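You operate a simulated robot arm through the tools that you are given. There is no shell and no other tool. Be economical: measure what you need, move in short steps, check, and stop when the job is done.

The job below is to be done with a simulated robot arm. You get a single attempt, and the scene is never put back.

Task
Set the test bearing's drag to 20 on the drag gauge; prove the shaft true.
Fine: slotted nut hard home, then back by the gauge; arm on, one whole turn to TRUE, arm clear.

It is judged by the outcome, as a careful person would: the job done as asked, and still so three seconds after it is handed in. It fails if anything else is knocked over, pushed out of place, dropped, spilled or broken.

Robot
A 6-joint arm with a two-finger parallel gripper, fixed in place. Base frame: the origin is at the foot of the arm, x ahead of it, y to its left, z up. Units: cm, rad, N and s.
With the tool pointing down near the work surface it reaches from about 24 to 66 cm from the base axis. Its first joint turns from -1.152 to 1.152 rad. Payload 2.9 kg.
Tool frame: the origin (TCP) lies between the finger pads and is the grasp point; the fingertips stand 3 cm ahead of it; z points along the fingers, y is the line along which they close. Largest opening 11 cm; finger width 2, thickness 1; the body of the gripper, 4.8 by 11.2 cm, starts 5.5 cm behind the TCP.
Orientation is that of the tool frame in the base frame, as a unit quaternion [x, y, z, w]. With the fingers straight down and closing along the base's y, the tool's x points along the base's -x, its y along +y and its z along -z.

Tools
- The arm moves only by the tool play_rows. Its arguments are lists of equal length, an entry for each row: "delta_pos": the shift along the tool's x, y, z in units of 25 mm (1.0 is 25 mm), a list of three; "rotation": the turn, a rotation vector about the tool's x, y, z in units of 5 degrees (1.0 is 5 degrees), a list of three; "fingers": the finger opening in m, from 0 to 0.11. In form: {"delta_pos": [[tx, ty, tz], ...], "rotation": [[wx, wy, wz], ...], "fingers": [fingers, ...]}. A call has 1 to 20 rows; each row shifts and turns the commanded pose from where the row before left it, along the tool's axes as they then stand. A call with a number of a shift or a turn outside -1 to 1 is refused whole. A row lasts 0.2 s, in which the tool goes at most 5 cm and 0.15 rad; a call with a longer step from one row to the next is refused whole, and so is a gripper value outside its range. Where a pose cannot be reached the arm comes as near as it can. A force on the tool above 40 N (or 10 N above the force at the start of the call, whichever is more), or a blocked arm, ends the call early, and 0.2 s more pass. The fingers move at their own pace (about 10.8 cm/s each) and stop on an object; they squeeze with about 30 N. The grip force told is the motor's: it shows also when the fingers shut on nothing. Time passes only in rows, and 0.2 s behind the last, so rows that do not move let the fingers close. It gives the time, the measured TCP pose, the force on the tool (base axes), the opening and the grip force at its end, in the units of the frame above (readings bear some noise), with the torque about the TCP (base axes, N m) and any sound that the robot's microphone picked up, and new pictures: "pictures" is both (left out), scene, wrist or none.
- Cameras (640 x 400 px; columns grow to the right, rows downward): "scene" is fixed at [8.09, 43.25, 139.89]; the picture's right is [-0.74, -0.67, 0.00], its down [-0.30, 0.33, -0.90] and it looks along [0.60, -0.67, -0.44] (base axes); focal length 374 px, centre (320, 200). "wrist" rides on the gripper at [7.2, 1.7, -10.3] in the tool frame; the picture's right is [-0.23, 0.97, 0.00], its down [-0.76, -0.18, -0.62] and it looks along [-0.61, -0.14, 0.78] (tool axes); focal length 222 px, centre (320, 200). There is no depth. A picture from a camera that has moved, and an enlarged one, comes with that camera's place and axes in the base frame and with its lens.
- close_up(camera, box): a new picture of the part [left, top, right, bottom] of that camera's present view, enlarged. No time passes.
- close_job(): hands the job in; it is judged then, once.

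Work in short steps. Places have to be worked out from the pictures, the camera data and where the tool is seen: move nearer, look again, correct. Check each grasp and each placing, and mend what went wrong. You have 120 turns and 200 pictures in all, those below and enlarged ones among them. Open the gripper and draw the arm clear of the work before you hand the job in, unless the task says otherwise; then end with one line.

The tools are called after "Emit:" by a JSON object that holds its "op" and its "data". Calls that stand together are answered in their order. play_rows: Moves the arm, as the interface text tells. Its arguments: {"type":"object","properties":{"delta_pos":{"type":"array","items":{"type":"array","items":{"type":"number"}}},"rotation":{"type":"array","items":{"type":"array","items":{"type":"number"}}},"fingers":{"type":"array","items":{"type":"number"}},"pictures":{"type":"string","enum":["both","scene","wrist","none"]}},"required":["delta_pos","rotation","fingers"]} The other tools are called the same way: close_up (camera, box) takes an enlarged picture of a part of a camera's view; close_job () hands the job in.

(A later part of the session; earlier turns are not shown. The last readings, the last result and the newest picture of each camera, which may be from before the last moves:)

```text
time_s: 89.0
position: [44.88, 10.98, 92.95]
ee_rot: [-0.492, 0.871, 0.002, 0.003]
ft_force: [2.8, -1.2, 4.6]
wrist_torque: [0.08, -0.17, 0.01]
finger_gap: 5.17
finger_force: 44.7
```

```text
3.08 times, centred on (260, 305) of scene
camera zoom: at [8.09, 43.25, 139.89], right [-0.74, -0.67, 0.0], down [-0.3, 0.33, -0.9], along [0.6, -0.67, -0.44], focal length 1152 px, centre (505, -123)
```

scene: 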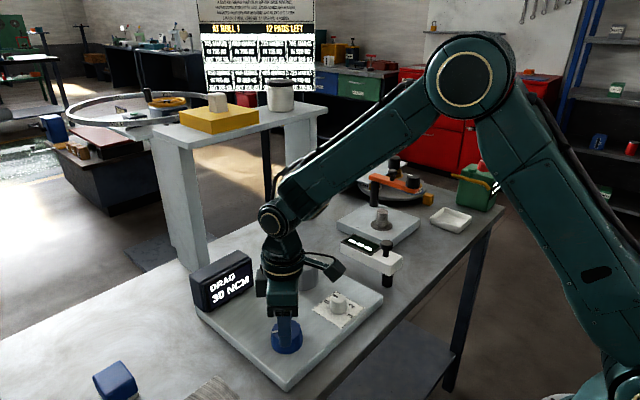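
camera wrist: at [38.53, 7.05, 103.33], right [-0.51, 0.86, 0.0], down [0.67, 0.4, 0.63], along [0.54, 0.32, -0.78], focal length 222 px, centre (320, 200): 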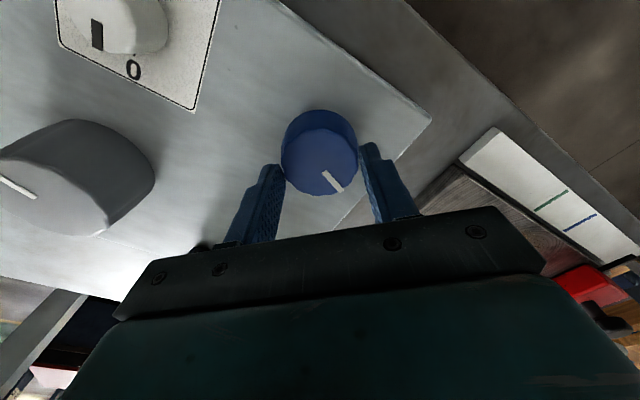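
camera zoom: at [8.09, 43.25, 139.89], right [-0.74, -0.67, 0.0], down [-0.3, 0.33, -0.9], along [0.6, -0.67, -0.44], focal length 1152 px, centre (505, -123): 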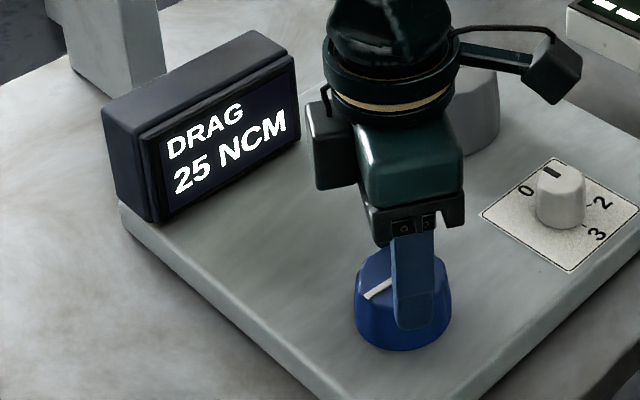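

Still 25; another 5°.

Emit:
{"op": "play_rows", "data": {"delta_pos": [[0, 0, 0], [0, 0, 0], [0, 0, 0]], "rotation": [[0, 0, -1], [0, 0, 0], [0, 0, 0]], "fingers": [0.03, 0.03, 0.03], "pictures": "none"}}

Emit:
{"op": "close_up", "data": {"camera": "scene", "box": [180, 240, 340, 370]}}

```text
time_s: 89.8
position: [44.99, 10.93, 93.08]
ee_rot: [-0.531, 0.848, 0.003, 0.002]
ft_force: [5.5, -0.7, 1.9]
wrist_torque: [0.21, -0.34, 0.0]
finger_gap: 5.19
finger_force: 45.2
```

```text
3.08 times, centred on (260, 305) of scene
camera zoom: at [8.1, 43.25, 139.89], right [-0.74, -0.67, 0.0], down [-0.3, 0.33, -0.9], along [0.6, -0.67, -0.44], focal length 1152 px, centre (505, -123)
```

zoom: 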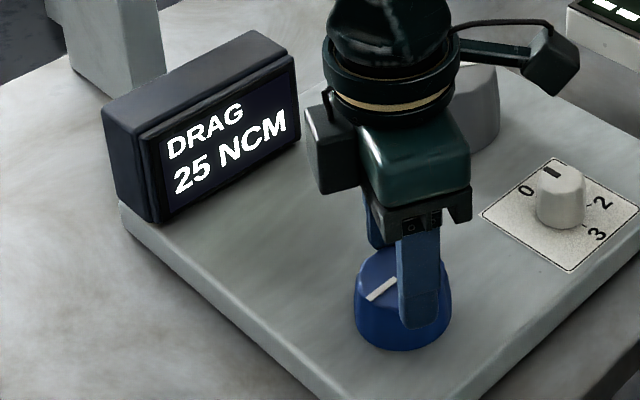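

Emit:
{"op": "play_rows", "data": {"delta_pos": [[0, 0, 0], [0, 0, 0], [0, 0, 0]], "rotation": [[0, 0, -1], [0, 0, 0], [0, 0, 0]], "fingers": [0.03, 0.03, 0.03], "pictures": "none"}}

Emit:
{"op": "close_up", "data": {"camera": "scene", "box": [180, 240, 340, 370]}}

```text
time_s: 90.6
position: [45.0, 10.96, 92.88]
ee_rot: [-0.566, 0.824, 0.002, 0.003]
ft_force: [4.0, -2.8, 0.1]
wrist_torque: [0.3, -0.26, -0.01]
finger_gap: 5.17
finger_force: 45.1
```

```text
3.08 times, centred on (260, 305) of scene
camera zoom: at [8.1, 43.24, 139.89], right [-0.74, -0.67, 0.0], down [-0.3, 0.33, -0.9], along [0.6, -0.67, -0.44], focal length 1152 px, centre (505, -123)
```

zoom: 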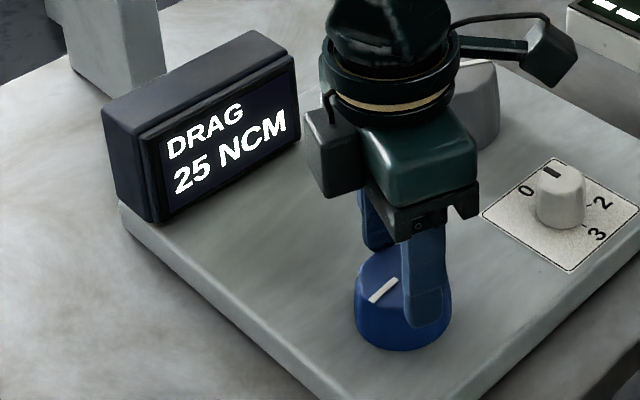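

Emit:
{"op": "play_rows", "data": {"delta_pos": [[0, 0, 0], [0, 0, 0], [0, 0, 0], [0, 0, 0]], "rotation": [[0, 0, -1], [0, 0, -1], [0, 0, 0], [0, 0, 0]], "fingers": [0.03, 0.03, 0.03, 0.03], "pictures": "none"}}

Emit:
{"op": "close_up", "data": {"camera": "scene", "box": [180, 240, 340, 370]}}

```text
time_s: 91.6
position: [44.99, 10.96, 92.97]
ee_rot: [-0.637, 0.771, 0.003, 0.003]
ft_force: [6.6, -3.6, -2.5]
wrist_torque: [-0.28, -0.25, 0.03]
finger_gap: 5.14
finger_force: 44.8
```

```text
3.08 times, centred on (260, 305) of scene
camera zoom: at [8.11, 43.25, 139.89], right [-0.74, -0.67, 0.0], down [-0.3, 0.33, -0.9], along [0.6, -0.67, -0.44], focal length 1152 px, centre (505, -123)
```

zoom: 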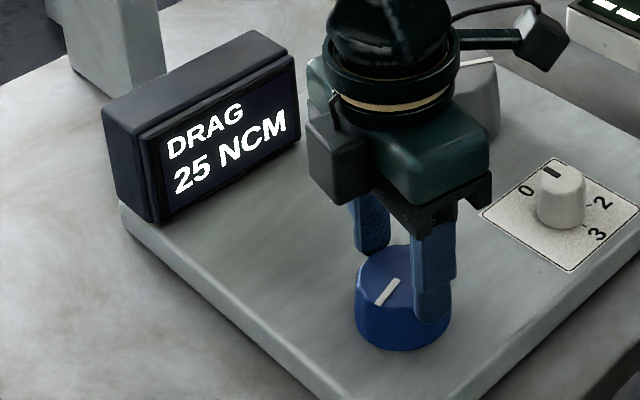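

Emit:
{"op": "play_rows", "data": {"delta_pos": [[0, 0, 0], [0, 0, 0], [0, 0, 0]], "rotation": [[0, 0, -1], [0, 0, -0.2], [0, 0, 0]], "fingers": [0.03, 0.03, 0.03], "pictures": "none"}}

Emit:
{"op": "close_up", "data": {"camera": "scene", "box": [180, 240, 340, 370]}}

```text
time_s: 92.4
position: [45.0, 11.04, 93.02]
ee_rot: [-0.676, 0.737, 0.002, 0.003]
ft_force: [5.8, -4.6, 0.8]
wrist_torque: [0.22, -0.2, -0.02]
finger_gap: 5.17
finger_force: 45.0
```

```text
3.08 times, centred on (260, 305) of scene
camera zoom: at [8.1, 43.24, 139.89], right [-0.74, -0.67, 0.0], down [-0.3, 0.33, -0.9], along [0.6, -0.67, -0.44], focal length 1152 px, centre (505, -123)
```

zoom: 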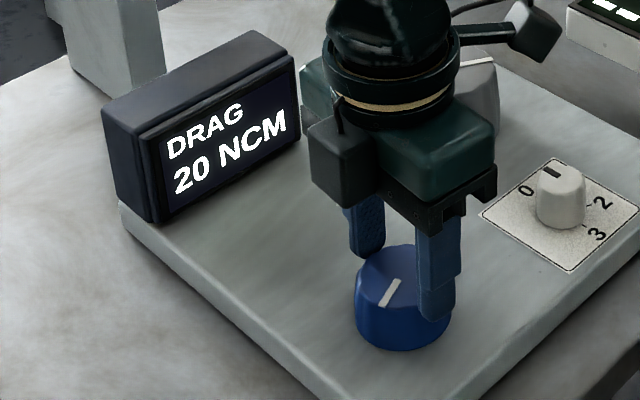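

20 NCM, just past the switch point. I'll back another 13° to sit in the middle of the 20 band.

Emit:
{"op": "play_rows", "data": {"delta_pos": [[0, 0, 0], [0, 0, 0], [0, 0, 0], [0, 0, 0], [0, 0, 0]], "rotation": [[0, 0, -1], [0, 0, -1], [0, 0, -0.6], [0, 0, 0], [0, 0, 0]], "fingers": [0.03, 0.03, 0.03, 0.03, 0.03], "pictures": "none"}}

Emit:
{"op": "close_up", "data": {"camera": "scene", "box": [180, 240, 340, 370]}}

```text
time_s: 93.6
position: [45.02, 10.94, 92.95]
ee_rot: [0.755, -0.656, -0.001, -0.003]
ft_force: [4.5, -4.3, 5.5]
wrist_torque: [-0.39, 0.0, -0.02]
finger_gap: 5.17
finger_force: 45.0
```

```text
3.08 times, centred on (260, 305) of scene
camera zoom: at [8.09, 43.24, 139.89], right [-0.74, -0.67, 0.0], down [-0.3, 0.33, -0.9], along [0.6, -0.67, -0.44], focal length 1152 px, centre (505, -123)
```

zoom: 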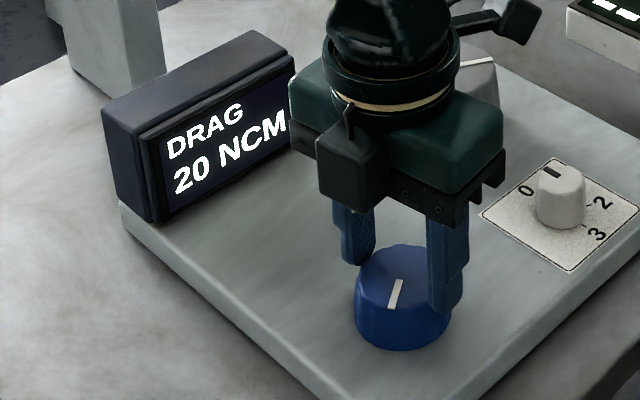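

Holding 20 NCM mid-band. Release, rise and turn the wrist back to neutral.

Emit:
{"op": "play_rows", "data": {"delta_pos": [[0, 0, 0], [0, 0, 0], [0, 0, -0.6], [0, 0, -0.9], [0, 0, -0.9], [0, 0, -0.9], [0, 0, -0.9], [0, 0, 0], [0, 0, 0], [0, 0, 0], [0, 0, 0], [0, 0, 0], [0, 0, 0], [0, 0, 0], [0, 0, 0], [0, 0, 0], [0, 0, 0], [0, 0, 0], [0, 0, 0], [0, 0, 0]], "rotation": [[0, 0, 0], [0, 0, 0], [0, 0, 0], [0, 0, 1], [0, 0, 1], [0, 0, 1], [0, 0, 1], [0, 0, 1], [0, 0, 1], [0, 0, 1], [0, 0, 1], [0, 0, 1], [0, 0, 1], [0, 0, 1], [0, 0, 1], [0, 0, 1], [0, 0, 1], [0, 0, 1], [0, 0, 1], [0, 0, 1]], "fingers": [0.08, 0.08, 0.09, 0.11, 0.11, 0.11, 0.11, 0.11, 0.11, 0.11, 0.11, 0.11, 0.11, 0.11, 0.11, 0.11, 0.11, 0.11, 0.11, 0.11], "pictures": "none"}}

Emit:
{"op": "play_rows", "data": {"delta_pos": [[0, 0, -0.6], [0, 0, -0.6], [0, 0, 0], [0.2, -0.9, 0], [0.2, -0.9, 0], [0.2, -0.9, 0], [0.2, -0.9, 0], [0.2, -0.9, 0], [0.2, -0.9, 0], [0.2, -0.9, 0], [0.2, -0.9, 0], [0.2, -0.9, 0], [0.2, -0.9, 0], [0.2, -0.9, 0], [0.2, -0.9, 0]], "rotation": [[0, 0, 1], [0, 0, 1], [0, 0, 0.6], [0, 0, 0], [0, 0, 0], [0, 0, 0], [0, 0, 0], [0, 0, 0], [0, 0, 0], [0, 0, 0], [0, 0, 0], [0, 0, 0], [0, 0, 0], [0, 0, 0], [0, 0, 0]], "fingers": [0.11, 0.11, 0.11, 0.11, 0.11, 0.11, 0.11, 0.11, 0.11, 0.11, 0.11, 0.11, 0.11, 0.11, 0.11], "pictures": "both"}}

Emit:
{"op": "close_up", "data": {"camera": "scene", "box": [180, 220, 420, 370]}}

```text
time_s: 97.8
position: [44.87, 10.96, 103.44]
ee_rot: [-0.113, 0.994, 0.002, 0.001]
ft_force: [0.2, 0.5, 0.8]
wrist_torque: [0.0, 0.01, 0.02]
finger_gap: 11.0
finger_force: 0.1
```

```text
time_s: 101.0
position: [38.97, -16.13, 106.34]
ee_rot: [0.0, 1.0, 0.004, 0.001]
ft_force: [-0.4, 0.1, -0.5]
wrist_torque: [0.0, 0.03, -0.02]
finger_gap: 11.0
finger_force: 0.0
camera wrist: at [31.65, -14.54, 116.73], right [0.23, 0.97, 0.01], down [0.76, -0.18, 0.62], along [0.61, -0.14, -0.78], focal length 222 px, centre (320, 200)
```

scene: 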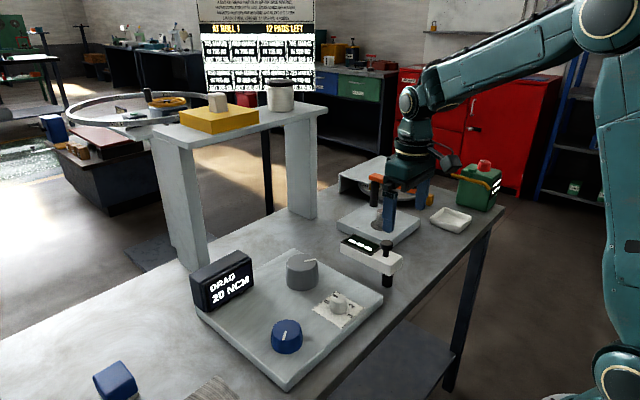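
wrist: 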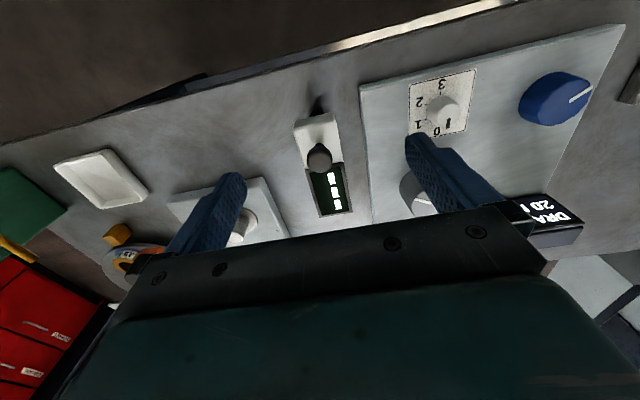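

```text
2.67 times, centred on (300, 295) of scene
camera zoom: at [8.09, 43.25, 139.89], right [-0.74, -0.67, 0.0], down [-0.3, 0.33, -0.9], along [0.6, -0.67, -0.44], focal length 998 px, centre (373, -53)
```

zoom: 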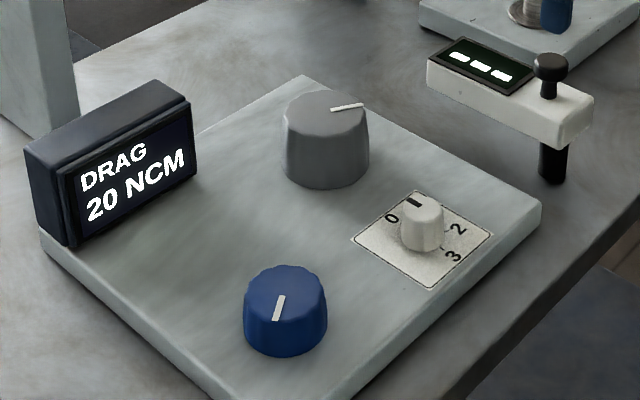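

Drag holds at 20. The white arm's handle triangulates to (43.0, −17.1), top z≈95.7; I'll approach with narrow opening and check.

Emit:
{"op": "play_rows", "data": {"delta_pos": [[-0.8, -0.2, 0.6], [-0.8, -0.2, 0.7], [0, 0, 0.7], [0, 0, 0.7]], "rotation": [[0, 0, 0], [0, 0, 0], [0, 0, 0], [0, 0, 0]], "fingers": [0.07, 0.06, 0.06, 0.06], "pictures": "wrist"}}

Emit:
{"op": "close_up", "data": {"camera": "scene", "box": [320, 200, 448, 300]}}

```text
time_s: 102.0
position: [42.96, -17.08, 99.58]
ee_rot: [0.0, 1.0, 0.003, 0.0]
ft_force: [1.2, 0.8, 0.1]
wrist_torque: [0.01, 0.0, -0.03]
finger_gap: 6.0
finger_force: 0.1
camera wrist: at [35.64, -15.42, 109.99], right [0.23, 0.97, 0.01], down [0.76, -0.18, 0.62], along [0.61, -0.14, -0.78], focal length 222 px, centre (320, 200)
```

wrist: 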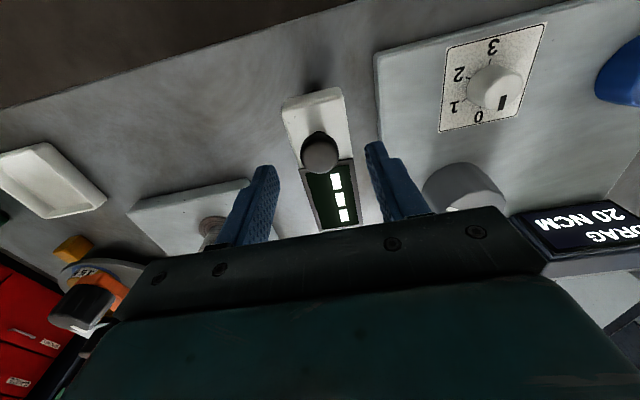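

```text
4.00 times, centred on (384, 250) of scene
camera zoom: at [8.09, 43.25, 139.89], right [-0.74, -0.67, 0.0], down [-0.3, 0.33, -0.9], along [0.6, -0.67, -0.44], focal length 1497 px, centre (64, 0)
```

zoom: 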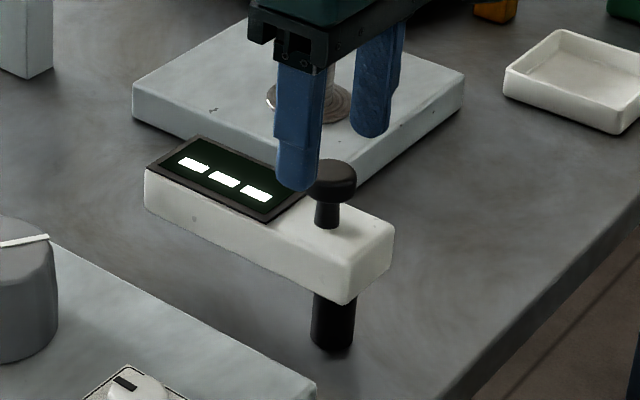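

Aligned over the handle; head spans z≈94.2–96. Lower 2.6 cm and grip it.

Emit:
{"op": "play_rows", "data": {"delta_pos": [[0.06, 0, 0.6], [0, 0, 0.45], [0, 0, 0], [0, 0, 0], [0, 0, 0]], "rotation": [[0, 0, 0], [0, 0, 0], [0, 0, 0], [0, 0, 0], [0, 0, 0]], "fingers": [0.06, 0.06, 0.02, 0.01, 0.01], "pictures": "wrist"}}

Emit:
{"op": "close_up", "data": {"camera": "scene", "box": [320, 200, 448, 300]}}

```text
time_s: 103.2
position: [42.76, -17.01, 96.97]
ee_rot: [0.002, 1.0, 0.003, 0.0]
ft_force: [0.0, -8.3, -4.7]
wrist_torque: [-0.39, -0.34, -0.01]
finger_gap: 2.74
finger_force: 45.3
camera wrist: at [35.45, -15.42, 107.37], right [0.23, 0.97, 0.01], down [0.76, -0.18, 0.62], along [0.61, -0.14, -0.78], focal length 222 px, centre (320, 200)
```

wrist: 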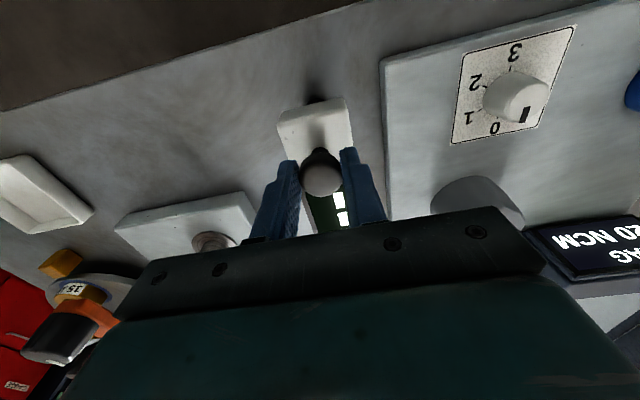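

```text
4.00 times, centred on (384, 250) of scene
camera zoom: at [8.1, 43.23, 139.9], right [-0.74, -0.67, 0.0], down [-0.3, 0.33, -0.9], along [0.6, -0.67, -0.44], focal length 1497 px, centre (64, 0)
```

zoom: 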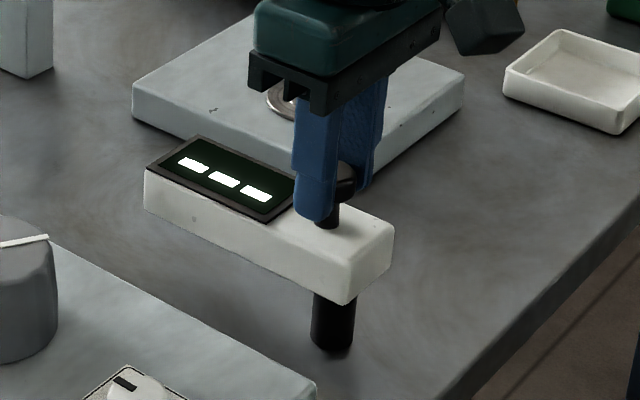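

Handle gripped (2.7 cm). Nudge it +y by 1 cm to see if the arm swings towards the panel.

Emit:
{"op": "play_rows", "data": {"delta_pos": [[0, 0.2, 0], [0, 0.2, 0], [0, 0, 0]], "rotation": [[0, 0, 0], [0, 0, 0], [0, 0, 0]], "fingers": [0.01, 0.01, 0.01], "pictures": "none"}}

Emit:
{"op": "close_up", "data": {"camera": "scene", "box": [320, 200, 448, 300]}}

```text
time_s: 103.7
position: [42.8, -16.93, 96.98]
ee_rot: [0.008, 1.0, -0.003, 0.003]
ft_force: [1.3, -4.9, -3.5]
wrist_torque: [-0.1, 0.19, 0.03]
finger_gap: 2.78
finger_force: 45.1
stopped in row 2: the force on the tool passed its limit (the readings are from after the stop); the commanded pose is now the measured one
```

```text
4.00 times, centred on (384, 250) of scene
camera zoom: at [8.1, 43.24, 139.89], right [-0.74, -0.67, 0.0], down [-0.3, 0.33, -0.9], along [0.6, -0.67, -0.44], focal length 1497 px, centre (64, 0)
```

zoom: 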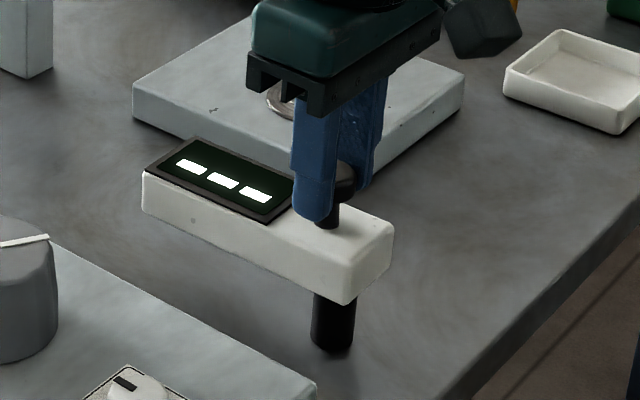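

Resisted that way. Try −y gently.

Emit:
{"op": "play_rows", "data": {"delta_pos": [[0, -0.2, 0], [0, -0.2, 0], [0, 0, 0]], "rotation": [[0, 0, 0], [0, 0, 0], [0, 0, 0]], "fingers": [0.01, 0.01, 0.01], "pictures": "none"}}

Emit:
{"op": "close_up", "data": {"camera": "scene", "box": [320, 200, 448, 300]}}

```text
time_s: 104.3
position: [42.8, -16.99, 96.83]
ee_rot: [-0.003, 1.0, 0.005, 0.001]
ft_force: [-0.3, 7.6, 3.6]
wrist_torque: [0.05, -0.18, -0.07]
finger_gap: 2.73
finger_force: 44.9
stopped in row 3: the force on the tool passed its limit (the readings are from after the stop); the commanded pose is now the measured one
```

```text
4.00 times, centred on (384, 250) of scene
camera zoom: at [8.08, 43.27, 139.88], right [-0.74, -0.67, 0.0], down [-0.3, 0.33, -0.9], along [0.6, -0.67, -0.44], focal length 1497 px, centre (64, 0)
```

zoom: 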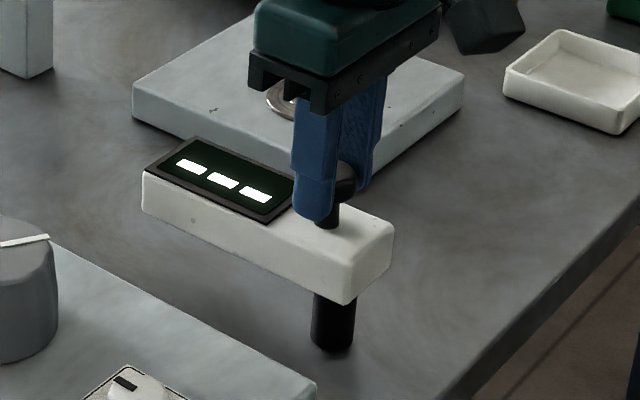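

The handle seems directly above the post, so the arm should turn by twisting. Try a −15° (counter-clockwise) twist.

Emit:
{"op": "play_rows", "data": {"delta_pos": [[0, 0, 0], [0, 0, 0], [0, 0, 0], [0, 0, 0]], "rotation": [[0, 0, -1], [0, 0, -1], [0, 0, -1], [0, 0, 0]], "fingers": [0.01, 0.01, 0.01, 0.01], "pictures": "wrist"}}

Emit:
{"op": "close_up", "data": {"camera": "scene", "box": [320, 200, 448, 300]}}

```text
time_s: 105.3
position: [42.82, -16.86, 96.97]
ee_rot: [-0.137, 0.991, 0.006, 0.002]
ft_force: [-2.9, 34.6, 11.3]
wrist_torque: [0.14, 0.77, -0.23]
finger_gap: 2.75
finger_force: 45.1
camera wrist: at [35.29, -17.32, 107.34], right [-0.05, 1.0, 0.01], down [0.78, 0.03, 0.63], along [0.62, 0.04, -0.78], focal length 222 px, centre (320, 200)
```

wrist: 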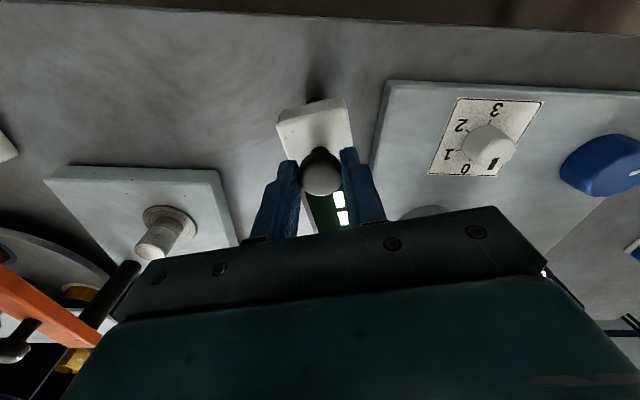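

```text
4.00 times, centred on (384, 250) of scene
camera zoom: at [8.07, 43.35, 139.86], right [-0.74, -0.67, 0.0], down [-0.3, 0.33, -0.9], along [0.6, -0.67, -0.44], focal length 1497 px, centre (64, 0)
```

zoom: 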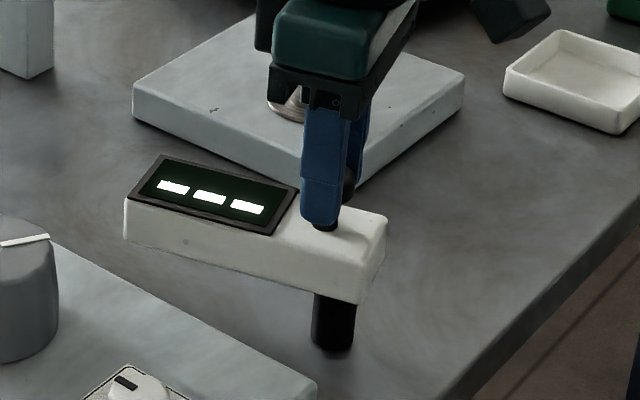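

The arm turns with the twist. I'll regrip to shed side load and keep twisting towards the grey shaft.

Emit:
{"op": "play_rows", "data": {"delta_pos": [[0, 0.06, 0], [0, 0, 0], [0, 0, 0], [0, 0, 0], [0, 0, 0], [0, 0, 0]], "rotation": [[0, 0, 0], [0, 0, 0], [0, 0, -1], [0, 0, -1], [0, 0, -1], [0, 0, 0]], "fingers": [0.01, 0.01, 0.01, 0.01, 0.01, 0.01], "pictures": "none"}}

Emit:
{"op": "close_up", "data": {"camera": "scene", "box": [260, 200, 420, 300]}}

```text
time_s: 106.8
position: [42.76, -16.81, 96.96]
ee_rot: [-0.263, 0.965, 0.004, 0.003]
ft_force: [-5.1, 28.2, 5.2]
wrist_torque: [0.27, 0.04, -0.13]
finger_gap: 2.72
finger_force: 45.1
```

```text
4.00 times, centred on (340, 250) of scene
camera zoom: at [8.07, 43.33, 139.86], right [-0.74, -0.67, 0.0], down [-0.3, 0.33, -0.9], along [0.6, -0.67, -0.44], focal length 1497 px, centre (240, 0)
```

zoom: 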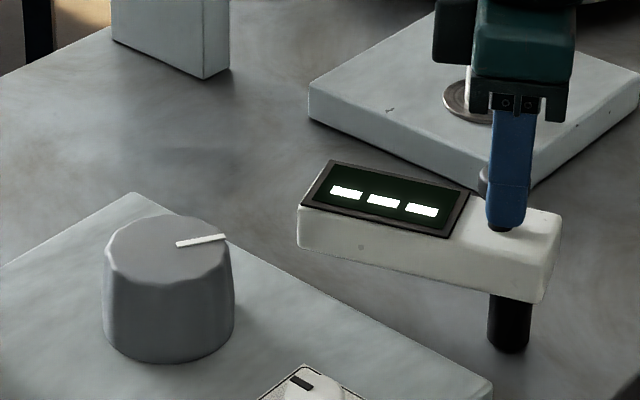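

Good. Another 20°.

Emit:
{"op": "play_rows", "data": {"delta_pos": [[0, 0.08, 0], [0, 0, 0], [0, 0, 0], [0, 0, 0], [0, 0, 0], [0, 0, 0]], "rotation": [[0, 0, 0], [0, 0, -1], [0, 0, -1], [0, 0, -1], [0, 0, -1], [0, 0, 0]], "fingers": [0.01, 0.01, 0.01, 0.01, 0.01, 0.01], "pictures": "none"}}

Emit:
{"op": "close_up", "data": {"camera": "scene", "box": [260, 200, 420, 300]}}

```text
time_s: 108.2
position: [42.56, -16.7, 96.93]
ee_rot: [-0.425, 0.905, 0.003, 0.003]
ft_force: [-0.6, 14.6, -6.6]
wrist_torque: [0.65, -0.32, -0.31]
finger_gap: 2.73
finger_force: 45.4
```

```text
4.00 times, centred on (340, 250) of scene
camera zoom: at [8.1, 43.29, 139.88], right [-0.74, -0.67, 0.0], down [-0.3, 0.33, -0.9], along [0.6, -0.67, -0.44], focal length 1497 px, centre (240, 0)
```

zoom: 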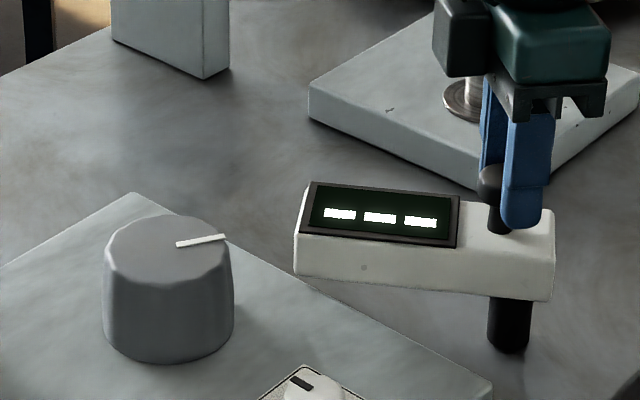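

Emit:
{"op": "play_rows", "data": {"delta_pos": [[0, 0.05, 0], [0, 0, 0], [0, 0, 0], [0, 0, 0], [0, 0, 0], [0, 0, 0]], "rotation": [[0, 0, 0], [0, 0, -1], [0, 0, -1], [0, 0, -1], [0, 0, -1], [0, 0, 0]], "fingers": [0.01, 0.01, 0.01, 0.01, 0.01, 0.01], "pictures": "wrist"}}

Emit:
{"op": "close_up", "data": {"camera": "scene", "box": [260, 200, 420, 300]}}

```text
time_s: 109.5
position: [42.79, -16.84, 97.09]
ee_rot: [-0.575, 0.818, 0.0, 0.004]
ft_force: [11.7, -14.9, -9.6]
wrist_torque: [-0.53, -0.09, -0.27]
finger_gap: 2.7
finger_force: 45.5
camera wrist: at [38.54, -23.17, 107.4], right [-0.84, 0.54, 0.0], down [0.42, 0.65, 0.63], along [0.34, 0.53, -0.78], focal length 222 px, centre (320, 200)
```

wrist: 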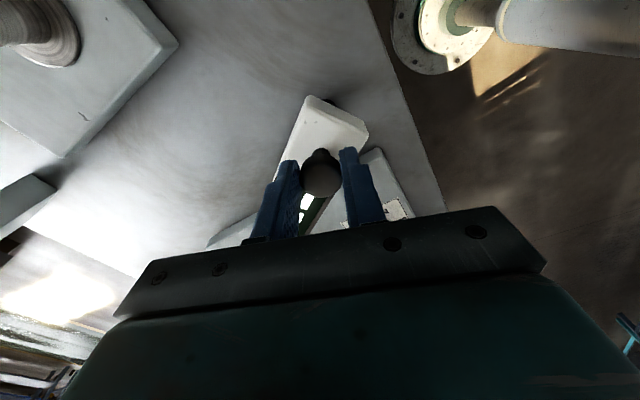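

```text
4.00 times, centred on (340, 250) of scene
camera zoom: at [8.14, 43.21, 139.9], right [-0.74, -0.67, 0.0], down [-0.3, 0.33, -0.9], along [0.6, -0.67, -0.44], focal length 1497 px, centre (240, 0)
```

zoom: 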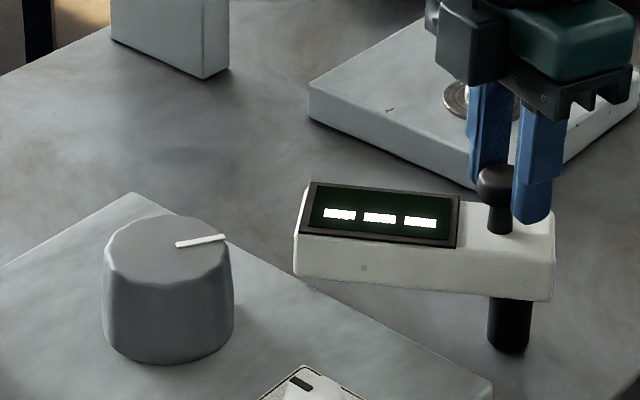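

The arm has met its stop pointing at the grey shaft (≈45°) while the fingers slipped – it's on. Release, rise, and wind to −150° above the grey shaft.

Emit:
{"op": "play_rows", "data": {"delta_pos": [[0, 0, 0], [0, 0, 0], [0, 0, -0.6], [0, 0, -0.9], [0, 0, -0.9], [0, 0, -0.9], [0, 0, 0], [0, 0, 0], [0, 0, 0], [0, 0, 0], [0, 0, 0], [0, 0, 0], [0, 0, 0], [0, 0, 0], [0, 0, 0], [0, 0, 0], [0, 0, 0], [0, 0, 0], [0, 0, 0]], "rotation": [[0, 0, 0], [0, 0, 0], [0, 0, 0], [0, 0, -1], [0, 0, -1], [0, 0, -1], [0, 0, -1], [0, 0, -1], [0, 0, -1], [0, 0, -1], [0, 0, -1], [0, 0, -1], [0, 0, -1], [0, 0, -1], [0, 0, -1], [0, 0, -1], [0, 0, -1], [0, 0, -1], [0, 0, -1]], "fingers": [0.06, 0.06, 0.06, 0.09, 0.09, 0.09, 0.09, 0.09, 0.09, 0.09, 0.09, 0.09, 0.09, 0.09, 0.09, 0.09, 0.09, 0.09, 0.09], "pictures": "wrist"}}

Emit:
{"op": "close_up", "data": {"camera": "scene", "box": [180, 200, 436, 360]}}

```text
time_s: 113.5
position: [42.58, -16.86, 105.24]
ee_rot: [0.967, -0.256, 0.001, -0.004]
ft_force: [0.5, 0.5, -0.7]
wrist_torque: [0.02, 0.02, 0.0]
finger_gap: 8.97
finger_force: 0.1
camera wrist: at [47.97, -21.97, 115.59], right [-0.68, -0.73, -0.01], down [-0.58, 0.53, 0.63], along [-0.45, 0.43, -0.78], focal length 222 px, centre (320, 200)
```

wrist: 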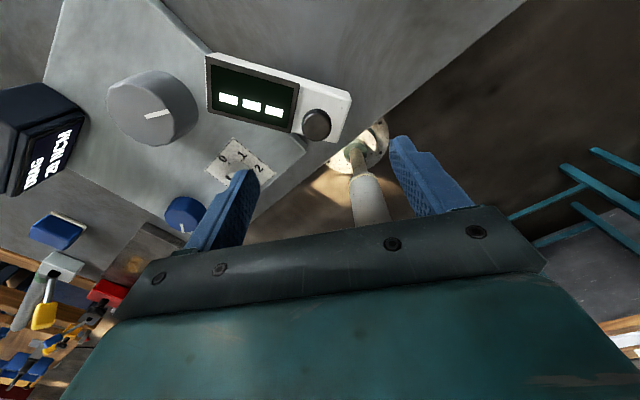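

```text
2.50 times, centred on (308, 280) of scene
camera zoom: at [8.09, 43.25, 139.89], right [-0.74, -0.67, 0.0], down [-0.3, 0.33, -0.9], along [0.6, -0.67, -0.44], focal length 936 px, centre (350, 0)
```

zoom: 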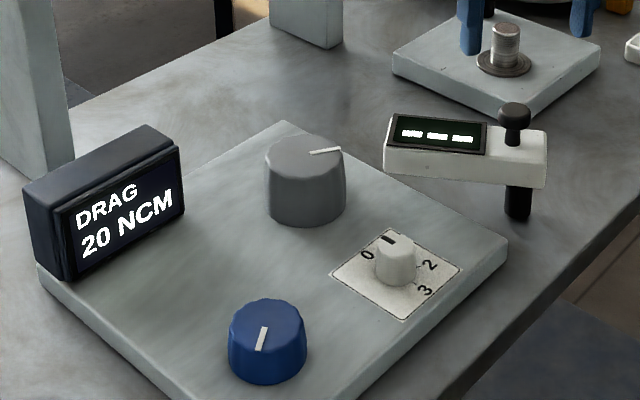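

The arm's end stands about 1 cm from the shaft, so fingers must not sweep past it. Safe yaw range is about −90° to −5°, so I'll turn the shaft in ~80° bites; first move over it at yaw −88°.

Emit:
{"op": "play_rows", "data": {"delta_pos": [[0, 0, 0], [0, 0, 0], [0, 0, 0], [0, 0, 0], [0, 0, 0], [0, 0, 0], [0, 0, 0], [0, 0, 0], [0, 0, 0], [0, 0, 0], [0, 0, 0], [0, 0, 0], [0, 0, 0], [-0.82, -0.68, 0], [-0.82, -0.68, 0], [-0.82, -0.68, 0], [-0.82, -0.68, 0], [-0.82, -0.68, 0], [-0.82, -0.68, 0], [-0.82, -0.68, 0]], "rotation": [[0, 0, 1], [0, 0, 1], [0, 0, 1], [0, 0, 1], [0, 0, 1], [0, 0, 1], [0, 0, 1], [0, 0, 1], [0, 0, 1], [0, 0, 1], [0, 0, 1], [0, 0, 1], [0, 0, 0.46], [0, 0, 0], [0, 0, 0], [0, 0, 0], [0, 0, 0], [0, 0, 0], [0, 0, 0], [0, 0, 0]], "fingers": [0.08, 0.08, 0.08, 0.08, 0.08, 0.08, 0.08, 0.08, 0.08, 0.08, 0.08, 0.08, 0.08, 0.08, 0.08, 0.08, 0.08, 0.08, 0.08, 0.08], "pictures": "wrist"}}

```text
time_s: 117.8
position: [55.05, -2.89, 105.33]
ee_rot: [-0.694, 0.72, 0.001, 0.004]
ft_force: [-0.6, 0.6, 0.3]
wrist_torque: [0.04, 0.0, -0.03]
finger_gap: 8.0
finger_force: 0.0
camera wrist: at [52.98, -10.19, 115.72], right [-0.96, 0.26, 0.0], down [0.2, 0.75, 0.63], along [0.17, 0.61, -0.78], focal length 222 px, centre (320, 200)
```

wrist: 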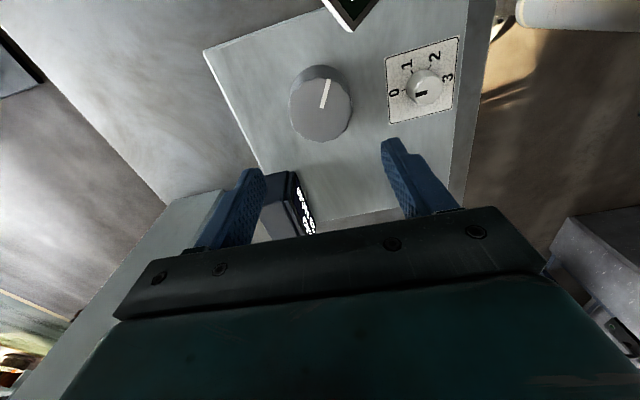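

Centred on the grey shaft, arm end well clear. Descend and grip.

Emit:
{"op": "play_rows", "data": {"delta_pos": [[0, 0, 0.9], [0, 0, 0.9], [0, 0, 0.9], [0, 0, 0.9], [0, 0, 0.8], [0, 0, 0.5], [0, 0, 0], [0, 0, 0], [0, 0, 0]], "rotation": [[0, 0, 0], [0, 0, 0], [0, 0, 0], [0, 0, 0], [0, 0, 0], [0, 0, 0], [0, 0, 0], [0, 0, 0], [0, 0, 0]], "fingers": [0.085, 0.085, 0.085, 0.085, 0.085, 0.085, 0.05, 0.05, 0.05], "pictures": "none"}}

Emit:
{"op": "close_up", "data": {"camera": "scene", "box": [180, 200, 436, 360]}}

```text
time_s: 119.8
position: [54.96, -2.7, 93.2]
ee_rot: [-0.695, 0.719, 0.0, 0.005]
ft_force: [15.6, 1.0, -9.1]
wrist_torque: [-0.05, -0.91, 0.03]
finger_gap: 6.84
finger_force: 45.6
```

```text
2.50 times, centred on (308, 280) of scene
camera zoom: at [8.14, 43.25, 139.88], right [-0.74, -0.67, 0.0], down [-0.3, 0.33, -0.9], along [0.6, -0.67, -0.44], focal length 936 px, centre (350, 0)
```

zoom: 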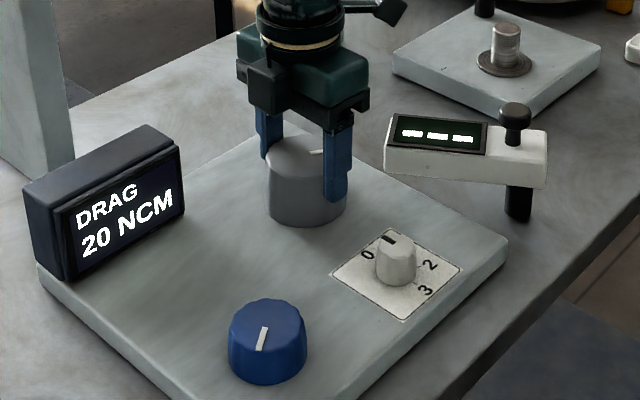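

Turn the shaft clockwise 80°.

Emit:
{"op": "play_rows", "data": {"delta_pos": [[0, 0, 0], [0, 0, 0], [0, 0, 0], [0, 0, 0], [0, 0, 0], [0, 0, 0], [0, 0, 0], [0, 0, 0], [0, 0, 0], [0, 0, 0], [0, 0, 0], [0, 0, 0], [0, 0, 0], [0, 0, 0], [0, 0, 0], [0, 0, 0], [0, 0, 0]], "rotation": [[0, 0, 1], [0, 0, 1], [0, 0, 1], [0, 0, 1], [0, 0, 1], [0, 0, 1], [0, 0, 1], [0, 0, 1], [0, 0, 1], [0, 0, 1], [0, 0, 1], [0, 0, 1], [0, 0, 1], [0, 0, 1], [0, 0, 1], [0, 0, 1], [0, 0, 0]], "fingers": [0.05, 0.05, 0.05, 0.05, 0.05, 0.05, 0.05, 0.05, 0.05, 0.05, 0.05, 0.05, 0.05, 0.05, 0.05, 0.05, 0.05], "pictures": "none"}}

Emit:
{"op": "close_up", "data": {"camera": "scene", "box": [180, 200, 436, 360]}}

```text
time_s: 123.3
position: [55.3, -2.94, 93.25]
ee_rot: [-0.066, 0.998, 0.003, 0.005]
ft_force: [16.3, -25.0, 5.8]
wrist_torque: [-0.65, -1.11, 0.03]
finger_gap: 6.84
finger_force: 44.7
```

```text
2.50 times, centred on (308, 280) of scene
camera zoom: at [8.12, 43.19, 139.91], right [-0.74, -0.67, 0.0], down [-0.3, 0.33, -0.9], along [0.6, -0.67, -0.44], focal length 936 px, centre (350, 0)
```

zoom: 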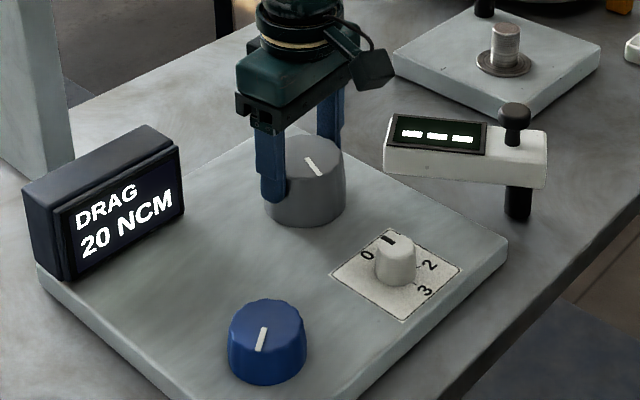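

Shaft followed; readout still blank as expected mid-turn. Open, swing back, regrip.

Emit:
{"op": "play_rows", "data": {"delta_pos": [[0, 0, 0], [0, -0.06, 0], [0, 0, 0], [0, 0, 0], [0, 0, 0], [0, 0, 0], [0, 0, 0], [0, 0, 0], [0, 0, 0], [0, 0, 0], [0, 0, 0], [0, 0, 0], [0, 0, 0], [0, 0, 0], [0, 0, 0], [0, 0, 0], [0, 0, 0], [0, 0, 0], [0, 0, 0], [0, 0, 0]], "rotation": [[0, 0, 0], [0, 0, 0], [0, 0, -1], [0, 0, -1], [0, 0, -1], [0, 0, -1], [0, 0, -1], [0, 0, -1], [0, 0, -1], [0, 0, -1], [0, 0, -1], [0, 0, -1], [0, 0, -1], [0, 0, -1], [0, 0, -1], [0, 0, -1], [0, 0, -1], [0, 0, -1], [0, 0, 0], [0, 0, 0]], "fingers": [0.085, 0.085, 0.085, 0.085, 0.085, 0.085, 0.085, 0.085, 0.085, 0.085, 0.085, 0.085, 0.085, 0.085, 0.085, 0.085, 0.085, 0.085, 0.05, 0.05], "pictures": "none"}}

Emit:
{"op": "play_rows", "data": {"delta_pos": [[0, 0, 0], [0, 0, 0], [0, 0, 0], [0, 0, 0], [0, 0, 0], [0, 0, 0], [0, 0, 0], [0, 0, 0], [0, 0, 0], [0, 0, 0], [0, 0, 0], [0, 0, 0], [0, 0, 0], [0, 0, 0], [0, 0, 0], [0, 0, 0], [0, 0, 0]], "rotation": [[0, 0, 0], [0, 0, 1], [0, 0, 1], [0, 0, 1], [0, 0, 1], [0, 0, 1], [0, 0, 1], [0, 0, 1], [0, 0, 1], [0, 0, 1], [0, 0, 1], [0, 0, 1], [0, 0, 1], [0, 0, 1], [0, 0, 1], [0, 0, 1], [0, 0, 1]], "fingers": [0.05, 0.05, 0.05, 0.05, 0.05, 0.05, 0.05, 0.05, 0.05, 0.05, 0.05, 0.05, 0.05, 0.05, 0.05, 0.05, 0.05], "pictures": "none"}}

Emit:
{"op": "close_up", "data": {"camera": "scene", "box": [180, 200, 436, 360]}}

```text
time_s: 127.5
position: [55.0, -2.9, 93.04]
ee_rot: [-0.695, 0.719, 0.001, 0.004]
ft_force: [-0.9, 1.6, -0.9]
wrist_torque: [0.02, 0.08, 0.0]
finger_gap: 6.69
finger_force: 45.1
```

```text
time_s: 131.2
position: [55.04, -3.02, 93.23]
ee_rot: [-0.067, 0.998, 0.004, 0.003]
ft_force: [8.9, -7.1, -7.8]
wrist_torque: [-0.17, -1.05, 0.01]
finger_gap: 6.7
finger_force: 45.6
```

```text
2.50 times, centred on (308, 280) of scene
camera zoom: at [8.12, 43.23, 139.89], right [-0.74, -0.67, 0.0], down [-0.3, 0.33, -0.9], along [0.6, -0.67, -0.44], focal length 936 px, centre (350, 0)
```

zoom: 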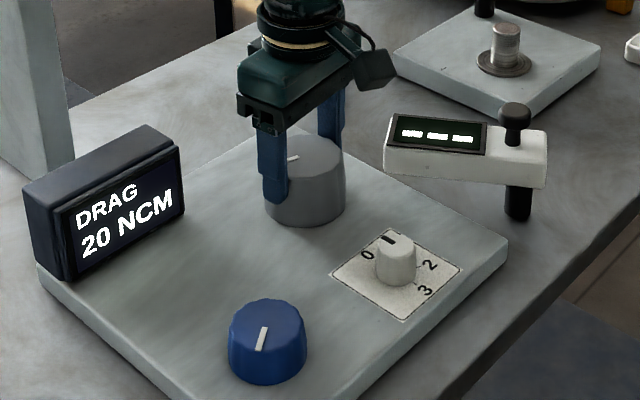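

160° so far. Repeat the cycle twice more.

Emit:
{"op": "play_rows", "data": {"delta_pos": [[0, 0, 0], [0, 0, 0], [0, 0, 0], [0, 0, 0], [0, 0, 0], [0, 0, 0], [0, 0, 0], [0, 0, 0], [0, 0, 0], [0, 0, 0], [0, 0, 0], [0, 0, 0], [0, 0, 0], [0, 0, 0], [0, 0, 0], [0, 0, 0], [0, 0, 0], [0, 0, 0], [0, 0, 0], [0, 0, 0]], "rotation": [[0, 0, 0], [0, 0, 0], [0, 0, -1], [0, 0, -1], [0, 0, -1], [0, 0, -1], [0, 0, -1], [0, 0, -1], [0, 0, -1], [0, 0, -1], [0, 0, -1], [0, 0, -1], [0, 0, -1], [0, 0, -1], [0, 0, -1], [0, 0, -1], [0, 0, -1], [0, 0, -1], [0, 0, 0], [0, 0, 0]], "fingers": [0.085, 0.085, 0.085, 0.085, 0.085, 0.085, 0.085, 0.085, 0.085, 0.085, 0.085, 0.085, 0.085, 0.085, 0.085, 0.085, 0.085, 0.085, 0.05, 0.05], "pictures": "none"}}

Emit:
{"op": "play_rows", "data": {"delta_pos": [[0, 0, 0], [0, 0, 0], [0, 0, 0], [0, 0, 0], [0, 0, 0], [0, 0, 0], [0, 0, 0], [0, 0, 0], [0, 0, 0], [0, 0, 0], [0, 0, 0], [0, 0, 0], [0, 0, 0], [0, 0, 0], [0, 0, 0], [0, 0, 0], [0, 0, 0]], "rotation": [[0, 0, 0], [0, 0, 1], [0, 0, 1], [0, 0, 1], [0, 0, 1], [0, 0, 1], [0, 0, 1], [0, 0, 1], [0, 0, 1], [0, 0, 1], [0, 0, 1], [0, 0, 1], [0, 0, 1], [0, 0, 1], [0, 0, 1], [0, 0, 1], [0, 0, 1]], "fingers": [0.05, 0.05, 0.05, 0.05, 0.05, 0.05, 0.05, 0.05, 0.05, 0.05, 0.05, 0.05, 0.05, 0.05, 0.05, 0.05, 0.05], "pictures": "none"}}

Emit:
{"op": "close_up", "data": {"camera": "scene", "box": [180, 200, 436, 360]}}

```text
time_s: 135.3
position: [54.97, -3.0, 93.1]
ee_rot: [-0.695, 0.719, 0.001, 0.004]
ft_force: [-2.7, 0.1, 1.0]
wrist_torque: [-0.02, 0.25, 0.01]
finger_gap: 6.73
finger_force: 45.4
```

```text
time_s: 138.9
position: [55.18, -3.03, 93.1]
ee_rot: [-0.066, 0.998, 0.003, 0.002]
ft_force: [1.7, -14.1, -2.8]
wrist_torque: [-0.65, 0.37, 0.01]
finger_gap: 6.67
finger_force: 44.8
```

```text
2.50 times, centred on (308, 280) of scene
camera zoom: at [8.1, 43.22, 139.9], right [-0.74, -0.67, 0.0], down [-0.3, 0.33, -0.9], along [0.6, -0.67, -0.44], focal length 936 px, centre (350, 0)
```

zoom: 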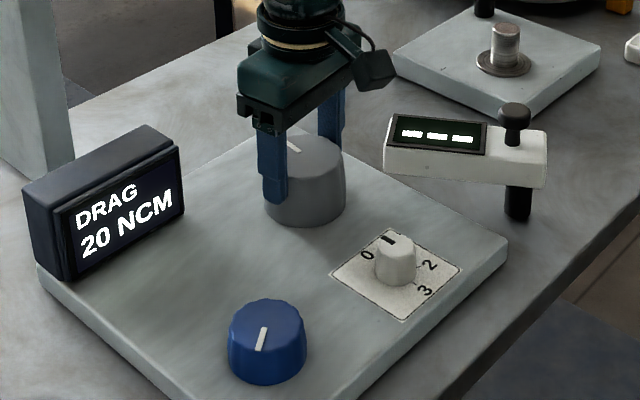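

240° done. Next cycle.

Emit:
{"op": "play_rows", "data": {"delta_pos": [[0, 0, 0], [0, 0, 0], [0, 0, 0], [0, 0, 0], [0, 0, 0], [0, 0, 0], [0, 0, 0], [0, 0, 0], [0, 0, 0], [0, 0, 0], [0, 0, 0], [0, 0, 0], [0, 0, 0], [0, 0, 0], [0, 0, 0], [0, 0, 0], [0, 0, 0], [0, 0, 0], [0, 0, 0], [0, 0, 0]], "rotation": [[0, 0, 0], [0, 0, 0], [0, 0, -1], [0, 0, -1], [0, 0, -1], [0, 0, -1], [0, 0, -1], [0, 0, -1], [0, 0, -1], [0, 0, -1], [0, 0, -1], [0, 0, -1], [0, 0, -1], [0, 0, -1], [0, 0, -1], [0, 0, -1], [0, 0, -1], [0, 0, -1], [0, 0, 0], [0, 0, 0]], "fingers": [0.085, 0.085, 0.085, 0.085, 0.085, 0.085, 0.085, 0.085, 0.085, 0.085, 0.085, 0.085, 0.085, 0.085, 0.085, 0.085, 0.085, 0.085, 0.05, 0.05], "pictures": "none"}}

Emit:
{"op": "play_rows", "data": {"delta_pos": [[0, 0, 0], [0, 0, 0], [0, 0, 0], [0, 0, 0], [0, 0, 0], [0, 0, 0], [0, 0, 0], [0, 0, 0], [0, 0, 0], [0, 0, 0], [0, 0, 0], [0, 0, 0], [0, 0, 0], [0, 0, 0], [0, 0, 0], [0, 0, 0], [0, 0, 0]], "rotation": [[0, 0, 0], [0, 0, 1], [0, 0, 1], [0, 0, 1], [0, 0, 1], [0, 0, 1], [0, 0, 1], [0, 0, 1], [0, 0, 1], [0, 0, 1], [0, 0, 1], [0, 0, 1], [0, 0, 1], [0, 0, 1], [0, 0, 1], [0, 0, 1], [0, 0, 1]], "fingers": [0.05, 0.05, 0.05, 0.05, 0.05, 0.05, 0.05, 0.05, 0.05, 0.05, 0.05, 0.05, 0.05, 0.05, 0.05, 0.05, 0.05], "pictures": "none"}}

Emit:
{"op": "play_rows", "data": {"delta_pos": [[0, 0, 0], [0, 0, 0], [0, 0, 0], [0, 0, 0], [0, 0, 0], [0, 0, 0], [0, 0, 0], [0, 0, 0], [0, 0, 0], [0, 0, 0], [0, 0, 0], [0, 0, 0], [0, 0, 0], [0, 0, 0], [0, 0, 0], [0, 0, 0], [0, 0, 0], [0, 0, 0], [0, 0, 0], [0, 0, 0]], "rotation": [[0, 0, 0], [0, 0, 0], [0, 0, -1], [0, 0, -1], [0, 0, -1], [0, 0, -1], [0, 0, -1], [0, 0, -1], [0, 0, -1], [0, 0, -1], [0, 0, -1], [0, 0, -1], [0, 0, -1], [0, 0, -1], [0, 0, -1], [0, 0, -1], [0, 0, -1], [0, 0, -1], [0, 0, 0], [0, 0, 0]], "fingers": [0.085, 0.085, 0.085, 0.085, 0.085, 0.085, 0.085, 0.085, 0.085, 0.085, 0.085, 0.085, 0.085, 0.085, 0.085, 0.085, 0.085, 0.085, 0.05, 0.05], "pictures": "none"}}

Emit:
{"op": "close_up", "data": {"camera": "scene", "box": [180, 200, 436, 360]}}

```text
time_s: 143.2
position: [54.99, -2.97, 93.14]
ee_rot: [-0.695, 0.719, 0.001, 0.003]
ft_force: [0.1, 0.2, -2.4]
wrist_torque: [0.07, -0.22, -0.02]
finger_gap: 6.78
finger_force: 45.6
```

```text
time_s: 146.8
position: [55.1, -3.08, 93.11]
ee_rot: [-0.068, 0.998, 0.002, 0.003]
ft_force: [10.4, -12.9, 6.9]
wrist_torque: [-0.94, -0.35, -0.01]
finger_gap: 6.74
finger_force: 44.4
```

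```text
time_s: 150.9
position: [55.03, -2.89, 93.04]
ee_rot: [-0.695, 0.719, 0.001, 0.004]
ft_force: [-2.2, -0.9, -0.5]
wrist_torque: [0.02, 0.09, -0.02]
finger_gap: 6.79
finger_force: 44.7
```

```text
2.50 times, centred on (308, 280) of scene
camera zoom: at [8.09, 43.25, 139.89], right [-0.74, -0.67, 0.0], down [-0.3, 0.33, -0.9], along [0.6, -0.67, -0.44], focal length 936 px, centre (350, 0)
```

zoom: 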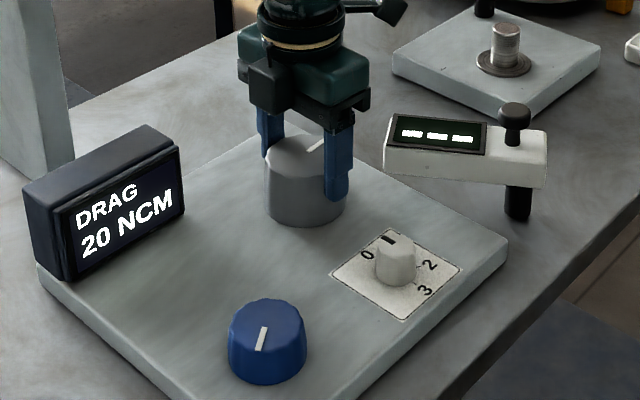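

320° done. Another 60° will pass the full turn.

Emit:
{"op": "play_rows", "data": {"delta_pos": [[0, 0, 0], [0, 0, 0], [0, 0, 0], [0, 0, 0], [0, 0, 0], [0, 0, 0], [0, 0, 0], [0, 0, 0], [0, 0, 0], [0, 0, 0], [0, 0, 0], [0, 0, 0], [0, 0, 0], [0, 0, 0], [0, 0, 0]], "rotation": [[0, 0, 0], [0, 0, 1], [0, 0, 1], [0, 0, 1], [0, 0, 1], [0, 0, 1], [0, 0, 1], [0, 0, 1], [0, 0, 1], [0, 0, 1], [0, 0, 1], [0, 0, 1], [0, 0, 1], [0, 0, 1], [0, 0, 0]], "fingers": [0.05, 0.05, 0.05, 0.05, 0.05, 0.05, 0.05, 0.05, 0.05, 0.05, 0.05, 0.05, 0.05, 0.05, 0.05], "pictures": "none"}}

Emit:
{"op": "close_up", "data": {"camera": "scene", "box": [180, 200, 436, 360]}}

```text
time_s: 154.2
position: [55.02, -2.98, 93.1]
ee_rot: [-0.198, 0.98, 0.004, 0.002]
ft_force: [-2.8, -10.4, -1.6]
wrist_torque: [-0.23, -0.28, -0.01]
finger_gap: 6.79
finger_force: 45.3
```

```text
2.50 times, centred on (308, 280) of scene
camera zoom: at [8.08, 43.23, 139.9], right [-0.74, -0.67, 0.0], down [-0.3, 0.33, -0.9], along [0.6, -0.67, -0.44], focal length 936 px, centre (350, 0)
```

zoom: 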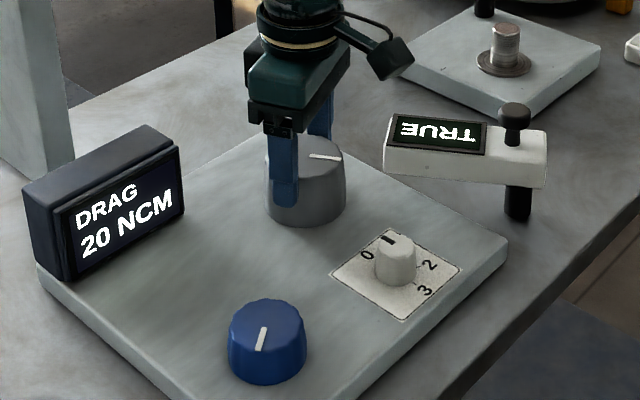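

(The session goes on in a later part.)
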